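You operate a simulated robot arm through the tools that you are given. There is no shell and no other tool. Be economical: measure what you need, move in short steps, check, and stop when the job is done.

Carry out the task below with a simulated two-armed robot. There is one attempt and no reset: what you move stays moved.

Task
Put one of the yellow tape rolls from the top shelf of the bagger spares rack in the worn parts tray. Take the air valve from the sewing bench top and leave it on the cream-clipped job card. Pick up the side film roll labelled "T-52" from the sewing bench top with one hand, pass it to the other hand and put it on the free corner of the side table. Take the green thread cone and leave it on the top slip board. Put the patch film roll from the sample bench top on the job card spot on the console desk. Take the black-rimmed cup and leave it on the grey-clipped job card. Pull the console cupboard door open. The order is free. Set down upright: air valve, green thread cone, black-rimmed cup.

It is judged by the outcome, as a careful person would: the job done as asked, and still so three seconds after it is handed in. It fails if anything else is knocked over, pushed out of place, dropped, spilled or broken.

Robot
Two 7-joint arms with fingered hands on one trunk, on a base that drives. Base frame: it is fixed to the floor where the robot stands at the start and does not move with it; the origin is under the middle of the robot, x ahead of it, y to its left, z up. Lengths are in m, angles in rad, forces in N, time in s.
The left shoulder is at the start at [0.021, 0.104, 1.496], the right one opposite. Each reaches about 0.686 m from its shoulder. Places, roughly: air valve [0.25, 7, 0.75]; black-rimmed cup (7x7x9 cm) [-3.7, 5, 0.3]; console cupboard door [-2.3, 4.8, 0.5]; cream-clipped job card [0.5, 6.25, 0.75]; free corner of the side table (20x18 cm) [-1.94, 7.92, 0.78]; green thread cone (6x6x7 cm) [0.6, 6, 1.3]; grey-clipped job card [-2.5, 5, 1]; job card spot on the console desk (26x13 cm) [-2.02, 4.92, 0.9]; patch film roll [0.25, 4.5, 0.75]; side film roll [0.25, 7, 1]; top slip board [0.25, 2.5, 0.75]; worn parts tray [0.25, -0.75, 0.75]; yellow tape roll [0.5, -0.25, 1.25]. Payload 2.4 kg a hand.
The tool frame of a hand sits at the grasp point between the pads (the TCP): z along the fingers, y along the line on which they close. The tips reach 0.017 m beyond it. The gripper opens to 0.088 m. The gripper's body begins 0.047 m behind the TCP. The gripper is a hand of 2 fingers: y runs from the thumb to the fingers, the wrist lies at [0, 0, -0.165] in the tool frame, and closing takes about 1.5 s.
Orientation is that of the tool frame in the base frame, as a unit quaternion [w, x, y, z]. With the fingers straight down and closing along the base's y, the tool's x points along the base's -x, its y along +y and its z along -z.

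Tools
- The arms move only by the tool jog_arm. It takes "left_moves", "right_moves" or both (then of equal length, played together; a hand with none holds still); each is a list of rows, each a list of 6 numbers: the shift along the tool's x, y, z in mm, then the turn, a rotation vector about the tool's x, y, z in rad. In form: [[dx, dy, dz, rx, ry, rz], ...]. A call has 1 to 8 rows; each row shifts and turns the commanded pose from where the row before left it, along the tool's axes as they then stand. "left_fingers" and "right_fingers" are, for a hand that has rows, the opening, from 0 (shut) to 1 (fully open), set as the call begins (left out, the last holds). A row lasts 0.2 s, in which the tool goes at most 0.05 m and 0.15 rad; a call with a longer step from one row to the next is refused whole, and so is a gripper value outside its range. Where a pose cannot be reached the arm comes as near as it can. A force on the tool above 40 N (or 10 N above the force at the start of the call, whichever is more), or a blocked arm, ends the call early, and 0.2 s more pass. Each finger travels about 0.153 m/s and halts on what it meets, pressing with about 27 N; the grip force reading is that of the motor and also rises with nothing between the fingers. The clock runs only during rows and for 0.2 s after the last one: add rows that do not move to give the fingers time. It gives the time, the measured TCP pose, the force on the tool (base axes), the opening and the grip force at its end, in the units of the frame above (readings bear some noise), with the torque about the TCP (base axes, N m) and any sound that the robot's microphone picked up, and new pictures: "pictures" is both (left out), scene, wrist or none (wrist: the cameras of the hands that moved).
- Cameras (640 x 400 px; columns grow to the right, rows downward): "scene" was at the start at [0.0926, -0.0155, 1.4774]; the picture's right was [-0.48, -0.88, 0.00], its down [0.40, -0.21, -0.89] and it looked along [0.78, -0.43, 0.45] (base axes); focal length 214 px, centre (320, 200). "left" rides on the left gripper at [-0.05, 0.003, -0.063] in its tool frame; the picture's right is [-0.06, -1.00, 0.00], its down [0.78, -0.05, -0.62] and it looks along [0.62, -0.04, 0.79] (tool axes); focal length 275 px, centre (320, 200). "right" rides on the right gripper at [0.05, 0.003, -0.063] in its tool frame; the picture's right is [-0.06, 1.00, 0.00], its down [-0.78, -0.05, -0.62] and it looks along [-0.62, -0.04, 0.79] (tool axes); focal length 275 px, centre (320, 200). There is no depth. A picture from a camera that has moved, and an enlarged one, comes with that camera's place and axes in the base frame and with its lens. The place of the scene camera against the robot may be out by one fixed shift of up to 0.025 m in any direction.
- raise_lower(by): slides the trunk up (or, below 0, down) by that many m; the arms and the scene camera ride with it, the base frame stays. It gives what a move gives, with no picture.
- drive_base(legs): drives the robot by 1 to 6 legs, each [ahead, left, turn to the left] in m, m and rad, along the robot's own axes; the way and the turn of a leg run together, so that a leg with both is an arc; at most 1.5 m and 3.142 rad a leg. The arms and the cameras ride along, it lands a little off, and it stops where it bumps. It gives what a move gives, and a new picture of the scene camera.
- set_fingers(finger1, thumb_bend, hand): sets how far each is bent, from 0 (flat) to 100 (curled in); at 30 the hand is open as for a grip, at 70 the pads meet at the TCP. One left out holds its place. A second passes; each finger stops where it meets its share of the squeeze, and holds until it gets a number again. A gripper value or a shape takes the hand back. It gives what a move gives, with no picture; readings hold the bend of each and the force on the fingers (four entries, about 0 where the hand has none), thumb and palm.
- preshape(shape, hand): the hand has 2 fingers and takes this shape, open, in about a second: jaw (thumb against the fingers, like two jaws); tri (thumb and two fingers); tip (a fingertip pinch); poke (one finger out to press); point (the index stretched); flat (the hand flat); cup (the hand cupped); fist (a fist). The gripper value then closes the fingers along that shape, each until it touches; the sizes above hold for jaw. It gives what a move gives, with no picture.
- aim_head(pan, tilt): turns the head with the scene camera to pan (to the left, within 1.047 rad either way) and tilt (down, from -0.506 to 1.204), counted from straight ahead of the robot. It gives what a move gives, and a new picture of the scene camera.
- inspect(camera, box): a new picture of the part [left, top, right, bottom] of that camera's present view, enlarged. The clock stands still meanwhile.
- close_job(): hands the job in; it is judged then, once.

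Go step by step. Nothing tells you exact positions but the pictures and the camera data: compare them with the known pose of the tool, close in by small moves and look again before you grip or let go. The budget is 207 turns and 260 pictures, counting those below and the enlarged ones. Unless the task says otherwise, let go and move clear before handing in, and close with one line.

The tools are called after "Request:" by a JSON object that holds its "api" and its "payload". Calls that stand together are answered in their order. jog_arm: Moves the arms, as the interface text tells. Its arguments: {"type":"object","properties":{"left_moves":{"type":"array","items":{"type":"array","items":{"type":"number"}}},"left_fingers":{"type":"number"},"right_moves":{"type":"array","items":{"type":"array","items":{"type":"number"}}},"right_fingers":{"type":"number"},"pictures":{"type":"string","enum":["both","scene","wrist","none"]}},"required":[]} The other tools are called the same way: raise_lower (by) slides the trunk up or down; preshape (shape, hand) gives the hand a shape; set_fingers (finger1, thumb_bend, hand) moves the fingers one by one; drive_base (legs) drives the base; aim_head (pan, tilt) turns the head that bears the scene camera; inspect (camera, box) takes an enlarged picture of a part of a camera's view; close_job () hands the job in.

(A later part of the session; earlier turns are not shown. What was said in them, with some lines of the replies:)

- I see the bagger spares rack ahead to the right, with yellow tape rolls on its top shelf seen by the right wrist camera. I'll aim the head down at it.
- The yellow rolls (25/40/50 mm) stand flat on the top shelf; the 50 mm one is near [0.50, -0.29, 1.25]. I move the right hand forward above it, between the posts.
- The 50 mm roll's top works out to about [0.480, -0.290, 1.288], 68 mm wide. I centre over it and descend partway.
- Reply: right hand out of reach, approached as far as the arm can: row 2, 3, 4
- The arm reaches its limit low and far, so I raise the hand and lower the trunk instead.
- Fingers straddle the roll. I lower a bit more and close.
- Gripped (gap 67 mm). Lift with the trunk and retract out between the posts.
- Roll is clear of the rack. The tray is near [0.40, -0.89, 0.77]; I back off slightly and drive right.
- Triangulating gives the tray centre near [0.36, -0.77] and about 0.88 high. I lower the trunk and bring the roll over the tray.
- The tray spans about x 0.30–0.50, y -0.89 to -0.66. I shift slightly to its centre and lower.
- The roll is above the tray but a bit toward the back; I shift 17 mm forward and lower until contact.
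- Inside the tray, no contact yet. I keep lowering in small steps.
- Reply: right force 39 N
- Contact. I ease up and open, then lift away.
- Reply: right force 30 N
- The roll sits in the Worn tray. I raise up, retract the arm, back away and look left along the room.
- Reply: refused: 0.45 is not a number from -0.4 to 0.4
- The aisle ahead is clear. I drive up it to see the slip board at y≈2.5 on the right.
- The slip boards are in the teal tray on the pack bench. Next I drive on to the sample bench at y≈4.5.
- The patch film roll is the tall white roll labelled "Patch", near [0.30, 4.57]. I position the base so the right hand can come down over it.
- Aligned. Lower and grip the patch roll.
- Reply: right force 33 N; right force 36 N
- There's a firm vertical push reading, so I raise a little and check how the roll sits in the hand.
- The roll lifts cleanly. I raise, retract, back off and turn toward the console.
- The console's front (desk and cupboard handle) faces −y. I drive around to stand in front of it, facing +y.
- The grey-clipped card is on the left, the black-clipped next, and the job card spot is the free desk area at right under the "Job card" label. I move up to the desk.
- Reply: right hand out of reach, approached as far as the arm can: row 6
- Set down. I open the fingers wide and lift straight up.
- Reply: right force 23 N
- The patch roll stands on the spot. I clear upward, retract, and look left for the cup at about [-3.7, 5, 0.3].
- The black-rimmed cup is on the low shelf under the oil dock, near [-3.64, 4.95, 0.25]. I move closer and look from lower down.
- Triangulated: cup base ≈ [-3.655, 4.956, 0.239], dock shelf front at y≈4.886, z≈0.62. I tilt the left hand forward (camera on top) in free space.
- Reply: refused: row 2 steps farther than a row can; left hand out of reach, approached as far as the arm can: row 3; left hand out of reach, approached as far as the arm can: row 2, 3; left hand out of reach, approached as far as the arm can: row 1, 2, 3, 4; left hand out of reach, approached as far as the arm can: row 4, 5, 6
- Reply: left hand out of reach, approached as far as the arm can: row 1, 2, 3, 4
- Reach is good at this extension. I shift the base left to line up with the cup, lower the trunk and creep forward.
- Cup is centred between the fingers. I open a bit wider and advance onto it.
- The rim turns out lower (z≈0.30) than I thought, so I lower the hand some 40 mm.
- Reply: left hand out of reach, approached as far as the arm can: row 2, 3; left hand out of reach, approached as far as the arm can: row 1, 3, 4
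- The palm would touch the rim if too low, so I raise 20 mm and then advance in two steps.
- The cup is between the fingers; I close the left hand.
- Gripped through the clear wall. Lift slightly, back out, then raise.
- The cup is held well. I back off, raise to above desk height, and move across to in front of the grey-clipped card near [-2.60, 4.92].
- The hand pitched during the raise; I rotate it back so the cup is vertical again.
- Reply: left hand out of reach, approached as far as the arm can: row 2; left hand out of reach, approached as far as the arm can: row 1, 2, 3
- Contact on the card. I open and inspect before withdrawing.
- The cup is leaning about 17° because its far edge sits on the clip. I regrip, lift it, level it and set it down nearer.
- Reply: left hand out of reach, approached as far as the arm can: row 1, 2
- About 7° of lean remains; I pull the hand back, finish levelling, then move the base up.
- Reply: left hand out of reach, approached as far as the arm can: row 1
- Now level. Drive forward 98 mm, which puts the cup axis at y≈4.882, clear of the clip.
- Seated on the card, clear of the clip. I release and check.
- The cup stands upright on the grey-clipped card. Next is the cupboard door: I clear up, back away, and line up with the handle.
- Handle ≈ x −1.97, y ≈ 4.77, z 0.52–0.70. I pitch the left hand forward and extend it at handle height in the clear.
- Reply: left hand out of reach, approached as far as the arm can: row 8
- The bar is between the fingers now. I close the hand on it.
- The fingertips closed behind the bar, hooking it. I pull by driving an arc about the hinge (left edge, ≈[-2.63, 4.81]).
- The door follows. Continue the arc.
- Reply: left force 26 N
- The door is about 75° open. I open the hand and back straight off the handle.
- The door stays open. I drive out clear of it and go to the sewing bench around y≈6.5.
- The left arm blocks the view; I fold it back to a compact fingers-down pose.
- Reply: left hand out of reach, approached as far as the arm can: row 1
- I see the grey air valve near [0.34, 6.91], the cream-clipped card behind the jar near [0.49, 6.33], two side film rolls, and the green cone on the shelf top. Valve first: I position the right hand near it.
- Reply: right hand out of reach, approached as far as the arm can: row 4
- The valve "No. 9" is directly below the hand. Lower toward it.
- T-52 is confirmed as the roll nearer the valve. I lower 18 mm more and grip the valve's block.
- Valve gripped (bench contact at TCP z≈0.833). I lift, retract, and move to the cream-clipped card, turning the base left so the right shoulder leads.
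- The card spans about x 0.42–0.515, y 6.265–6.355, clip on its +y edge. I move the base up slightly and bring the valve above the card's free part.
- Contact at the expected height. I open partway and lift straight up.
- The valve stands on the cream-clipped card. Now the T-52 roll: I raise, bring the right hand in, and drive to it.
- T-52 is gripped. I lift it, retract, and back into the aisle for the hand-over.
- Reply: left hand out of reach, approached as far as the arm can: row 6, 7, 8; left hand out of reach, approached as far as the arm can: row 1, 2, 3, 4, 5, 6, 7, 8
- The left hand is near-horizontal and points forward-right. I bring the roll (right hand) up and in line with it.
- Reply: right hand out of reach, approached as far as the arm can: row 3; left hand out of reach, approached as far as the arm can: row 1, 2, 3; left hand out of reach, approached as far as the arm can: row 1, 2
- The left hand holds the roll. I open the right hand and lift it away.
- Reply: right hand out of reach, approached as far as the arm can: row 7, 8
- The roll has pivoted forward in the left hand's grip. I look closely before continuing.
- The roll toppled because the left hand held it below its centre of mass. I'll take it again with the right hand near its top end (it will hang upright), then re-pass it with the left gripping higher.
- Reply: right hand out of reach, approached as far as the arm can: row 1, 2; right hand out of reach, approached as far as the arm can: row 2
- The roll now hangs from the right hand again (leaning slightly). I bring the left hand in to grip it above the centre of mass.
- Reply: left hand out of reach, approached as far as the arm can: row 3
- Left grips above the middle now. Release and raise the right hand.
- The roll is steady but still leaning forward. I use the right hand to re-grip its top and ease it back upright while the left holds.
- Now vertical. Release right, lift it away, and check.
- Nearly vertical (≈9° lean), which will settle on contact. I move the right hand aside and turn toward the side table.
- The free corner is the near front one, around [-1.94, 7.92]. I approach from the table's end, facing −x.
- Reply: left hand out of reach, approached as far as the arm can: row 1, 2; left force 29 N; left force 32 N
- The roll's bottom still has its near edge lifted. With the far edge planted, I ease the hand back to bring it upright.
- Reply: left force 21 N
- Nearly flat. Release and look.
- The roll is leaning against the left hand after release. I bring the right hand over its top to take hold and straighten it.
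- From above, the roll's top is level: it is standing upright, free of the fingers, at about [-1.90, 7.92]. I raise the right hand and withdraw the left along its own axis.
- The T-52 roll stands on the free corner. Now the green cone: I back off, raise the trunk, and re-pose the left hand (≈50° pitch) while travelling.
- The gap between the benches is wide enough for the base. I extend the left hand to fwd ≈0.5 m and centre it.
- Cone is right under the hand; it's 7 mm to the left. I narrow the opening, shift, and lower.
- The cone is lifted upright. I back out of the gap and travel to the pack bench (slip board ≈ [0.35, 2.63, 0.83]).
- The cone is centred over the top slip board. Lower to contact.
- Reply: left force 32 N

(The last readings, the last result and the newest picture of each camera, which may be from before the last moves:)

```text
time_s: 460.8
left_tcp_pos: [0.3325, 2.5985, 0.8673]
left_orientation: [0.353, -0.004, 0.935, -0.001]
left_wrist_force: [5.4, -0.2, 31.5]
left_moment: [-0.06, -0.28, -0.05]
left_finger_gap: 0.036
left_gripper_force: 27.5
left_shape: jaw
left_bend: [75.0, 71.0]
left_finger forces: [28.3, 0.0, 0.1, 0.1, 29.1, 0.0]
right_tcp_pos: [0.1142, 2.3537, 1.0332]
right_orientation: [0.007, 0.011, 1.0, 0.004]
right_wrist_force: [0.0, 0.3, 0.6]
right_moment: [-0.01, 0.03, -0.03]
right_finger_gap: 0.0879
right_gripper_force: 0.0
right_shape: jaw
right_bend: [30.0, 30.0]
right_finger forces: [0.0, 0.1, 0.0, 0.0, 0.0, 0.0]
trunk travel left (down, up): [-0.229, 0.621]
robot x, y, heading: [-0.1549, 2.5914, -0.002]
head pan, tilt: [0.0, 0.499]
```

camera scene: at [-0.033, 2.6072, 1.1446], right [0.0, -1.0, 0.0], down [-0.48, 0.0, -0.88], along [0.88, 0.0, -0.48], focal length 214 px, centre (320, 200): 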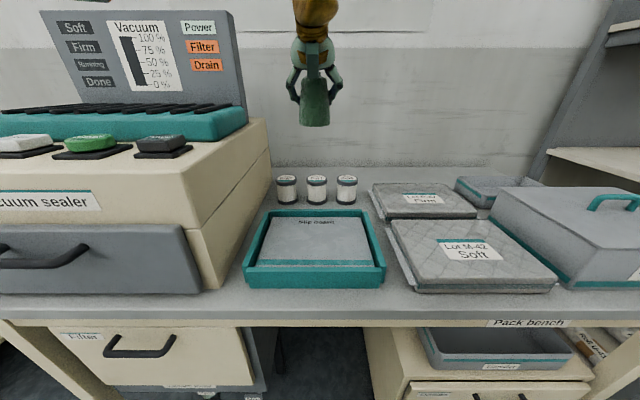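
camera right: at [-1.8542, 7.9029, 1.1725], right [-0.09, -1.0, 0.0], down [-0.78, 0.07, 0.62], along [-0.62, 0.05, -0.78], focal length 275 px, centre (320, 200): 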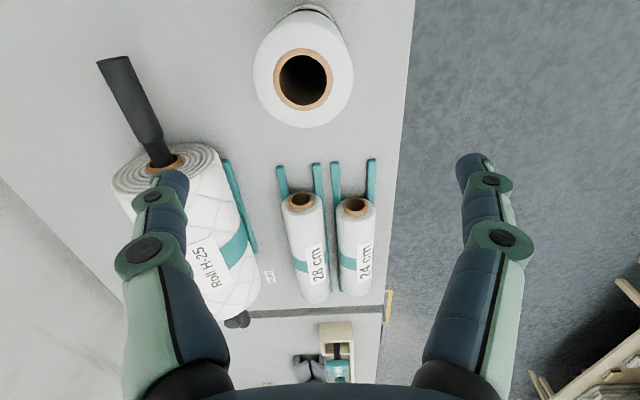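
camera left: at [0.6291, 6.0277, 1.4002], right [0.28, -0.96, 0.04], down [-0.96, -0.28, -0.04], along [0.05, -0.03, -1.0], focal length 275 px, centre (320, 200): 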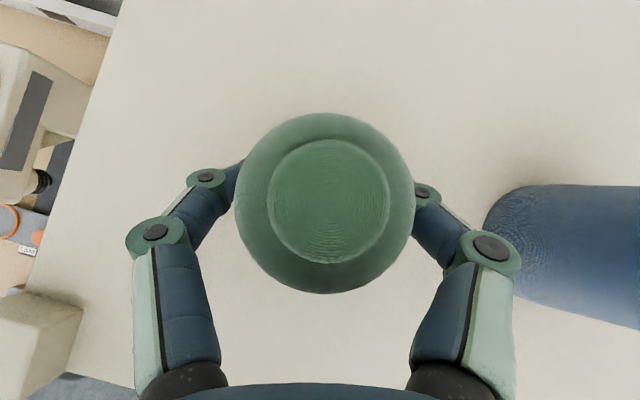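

Request:
{"api": "jog_arm", "payload": {"left_moves": [[-1.6, 0, -1.9, 0, 0, 0], [0, 0, 0, 0, 0, 0]], "pictures": "none"}}

Request:
{"api": "jog_arm", "payload": {"left_moves": [[0, 0, 0, 0, 0, 0], [0, 0, 0, 0, 0, 0], [0, 0, 0, 0, 0, 0], [0, 0, 0, 0, 0, 0], [0, 0, 0, 0, 0, 0], [0, 0, 0, 0, 0, 0]], "left_fingers": 1, "pictures": "none"}}

Request:
{"api": "raise_lower", "payload": {"by": 0.12}}

Request:
{"api": "inspect", "payload": {"camera": "left", "box": [0, 0, 640, 400]}}

Request:
{"api": "inspect", "payload": {"camera": "scene", "box": [160, 100, 500, 300]}}

```text
time_s: 461.4
left_tcp_pos: [0.3315, 2.5978, 0.8677]
left_orientation: [0.351, -0.006, 0.937, 0.001]
left_wrist_force: [8.1, 0.4, 31.6]
left_moment: [-0.07, -0.28, 0.02]
left_finger_gap: 0.0363
left_gripper_force: 26.9
left_shape: jaw
left_bend: [75.0, 71.0]
left_finger forces: [28.2, 0.0, 0.0, 0.0, 29.3, 0.0]
right_tcp_pos: [0.1122, 2.3528, 1.0327]
right_orientation: [0.006, 0.01, 1.0, 0.003]
right_wrist_force: [-1.0, 0.3, 0.7]
right_moment: [0.01, 0.02, -0.06]
right_finger_gap: 0.088
right_gripper_force: 0.2
right_shape: jaw
right_bend: [30.0, 30.0]
right_finger forces: [0.0, 0.0, 0.0, 0.0, 0.1, 0.0]
trunk travel left (down, up): [-0.229, 0.621]
robot x, y, heading: [-0.1578, 2.5903, 0.001]
head pan, tilt: [0.0, 0.499]
```

```text
time_s: 462.8
left_tcp_pos: [0.3302, 2.598, 0.8646]
left_orientation: [0.348, -0.005, 0.938, 0.001]
left_wrist_force: [-0.2, 1.1, -0.3]
left_moment: [0.01, 0.01, -0.02]
left_finger_gap: 0.088
left_gripper_force: 0.0
left_shape: jaw
left_bend: [30.0, 30.0]
left_finger forces: [0.0, 0.0, 0.1, 0.1, 0.0, 0.0]
right_tcp_pos: [0.1134, 2.3516, 1.0306]
right_orientation: [0.006, 0.011, 1.0, 0.004]
right_wrist_force: [-0.1, 0.1, -0.5]
right_moment: [-0.01, -0.01, 0.01]
right_finger_gap: 0.0879
right_gripper_force: 0.0
right_shape: jaw
right_bend: [30.0, 30.0]
right_finger forces: [0.0, 0.1, 0.0, 0.0, 0.0, 0.0]
trunk travel left (down, up): [-0.229, 0.621]
robot x, y, heading: [-0.1597, 2.5889, 0.0]
head pan, tilt: [0.0, 0.499]
```

```text
time_s: 464.3
left_tcp_pos: [0.3348, 2.5986, 0.9821]
left_orientation: [0.345, -0.005, 0.938, 0.0]
left_wrist_force: [0.1, -0.1, 0.5]
left_moment: [0.01, 0.01, 0.01]
left_finger_gap: 0.0879
left_gripper_force: 0.0
left_shape: jaw
left_bend: [30.0, 30.0]
left_finger forces: [0.1, 0.0, 0.1, 0.1, 0.0, 0.1]
right_tcp_pos: [0.1169, 2.3556, 1.1521]
right_orientation: [0.004, 0.012, 1.0, 0.002]
right_wrist_force: [-0.3, 0.2, 0.4]
right_moment: [-0.04, -0.02, -0.01]
right_finger_gap: 0.0877
right_gripper_force: 0.0
right_shape: jaw
right_bend: [30.0, 30.0]
right_finger forces: [0.1, 0.0, 0.0, 0.0, 0.1, 0.0]
trunk travel left (down, up): [-0.349, 0.501]
robot x, y, heading: [-0.1617, 2.5919, -0.006]
head pan, tilt: [0.0, 0.499]
```

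```text
1.00 times, centred on (320, 200) of left (not enlarged: the box is as wide or as high as the picture)
camera zoom: at [0.3327, 2.602, 1.062], right [0.06, -1.0, 0.04], down [-1.0, -0.06, -0.04], along [0.04, -0.04, -1.0], focal length 275 px, centre (320, 200)
```

zoom: 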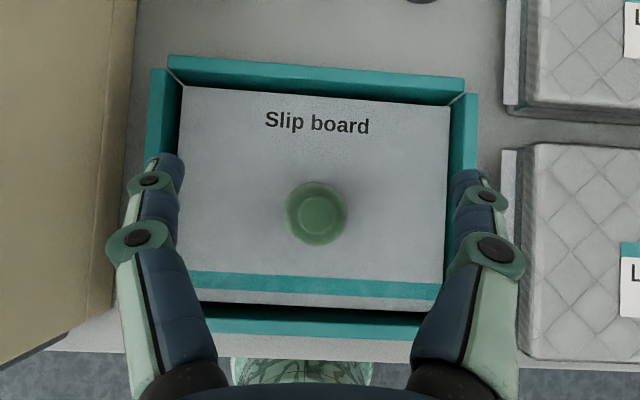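

```text
1.88 times, centred on (330, 200) of scene
camera zoom: at [-0.0309, 2.6077, 1.0158], right [0.0, -1.0, 0.0], down [-0.48, 0.0, -0.88], along [0.88, 0.0, -0.48], focal length 404 px, centre (301, 200)
```

zoom: 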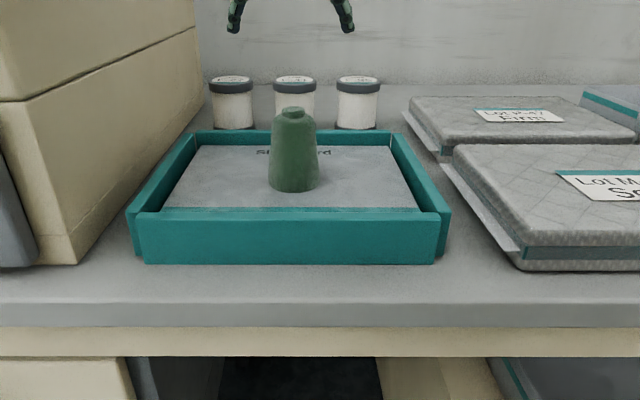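

The cone stands upright on the top slip board. I raise, back away, then hand in.

Request:
{"api": "raise_lower", "payload": {"by": 0.15}}

Request:
{"api": "drive_base", "payload": {"legs": [[-0.4, 0, 0]]}}

```text
time_s: 466.0
left_tcp_pos: [0.3354, 2.5993, 1.133]
left_orientation: [0.345, -0.006, 0.939, 0.0]
left_wrist_force: [0.1, 0.1, 0.6]
left_moment: [0.02, -0.01, -0.02]
left_finger_gap: 0.0878
left_gripper_force: 0.0
left_shape: jaw
left_bend: [30.0, 30.0]
left_finger forces: [0.1, 0.0, 0.1, 0.0, 0.0, 0.0]
right_tcp_pos: [0.117, 2.3555, 1.3019]
right_orientation: [0.004, 0.011, 1.0, 0.002]
right_wrist_force: [-0.4, -0.1, -0.3]
right_moment: [-0.01, 0.02, -0.02]
right_finger_gap: 0.0879
right_gripper_force: 0.0
right_shape: jaw
right_bend: [30.0, 30.0]
right_finger forces: [0.1, 0.0, 0.1, 0.1, 0.0, 0.0]
trunk travel left (down, up): [-0.499, 0.351]
robot x, y, heading: [-0.1598, 2.5889, 0.001]
head pan, tilt: [0.0, 0.499]
```

```text
time_s: 468.5
left_tcp_pos: [-0.0654, 2.6014, 1.1336]
left_orientation: [0.346, -0.008, 0.938, 0.001]
left_wrist_force: [0.7, -0.4, 0.4]
left_moment: [0.0, 0.02, 0.02]
left_finger_gap: 0.0882
left_gripper_force: 0.1
left_shape: jaw
left_bend: [30.0, 30.0]
left_finger forces: [0.1, 0.0, 0.0, 0.0, 0.0, 0.1]
right_tcp_pos: [-0.2822, 2.3554, 1.3017]
right_orientation: [0.004, 0.01, 1.0, 0.001]
right_wrist_force: [0.1, -0.1, 0.4]
right_moment: [0.02, 0.02, 0.0]
right_finger_gap: 0.088
right_gripper_force: 0.1
right_shape: jaw
right_bend: [30.0, 30.0]
right_finger forces: [0.1, 0.0, 0.1, 0.1, 0.0, 0.1]
trunk travel left (down, up): [-0.499, 0.351]
robot x, y, heading: [-0.5633, 2.5907, -0.002]
head pan, tilt: [0.0, 0.499]
camera scene: at [-0.4353, 2.6071, 1.1669], right [0.0, -1.0, 0.0], down [-0.48, 0.0, -0.88], along [0.88, 0.0, -0.48], focal length 214 px, centre (320, 200)
```

scene: 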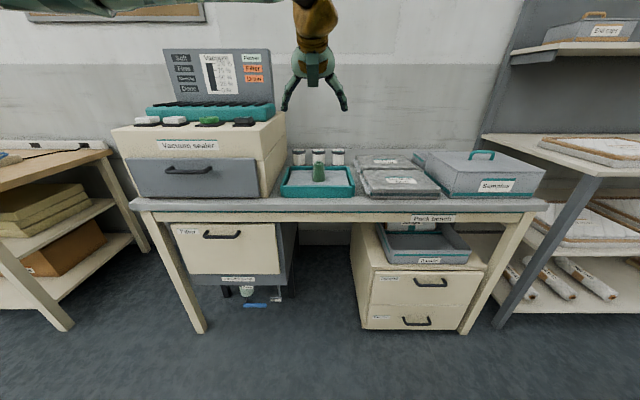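

Every item is in place, the cupboard door is open, and both hands are empty and clear, so I hand in the job.

Request:
{"api": "close_job", "payload": {}}

```text
The job is handed in.
```

All seven tasks are done and the job is handed in. I last saw each item standing where it was put, and the cupboard door was about 75° open when I left it.
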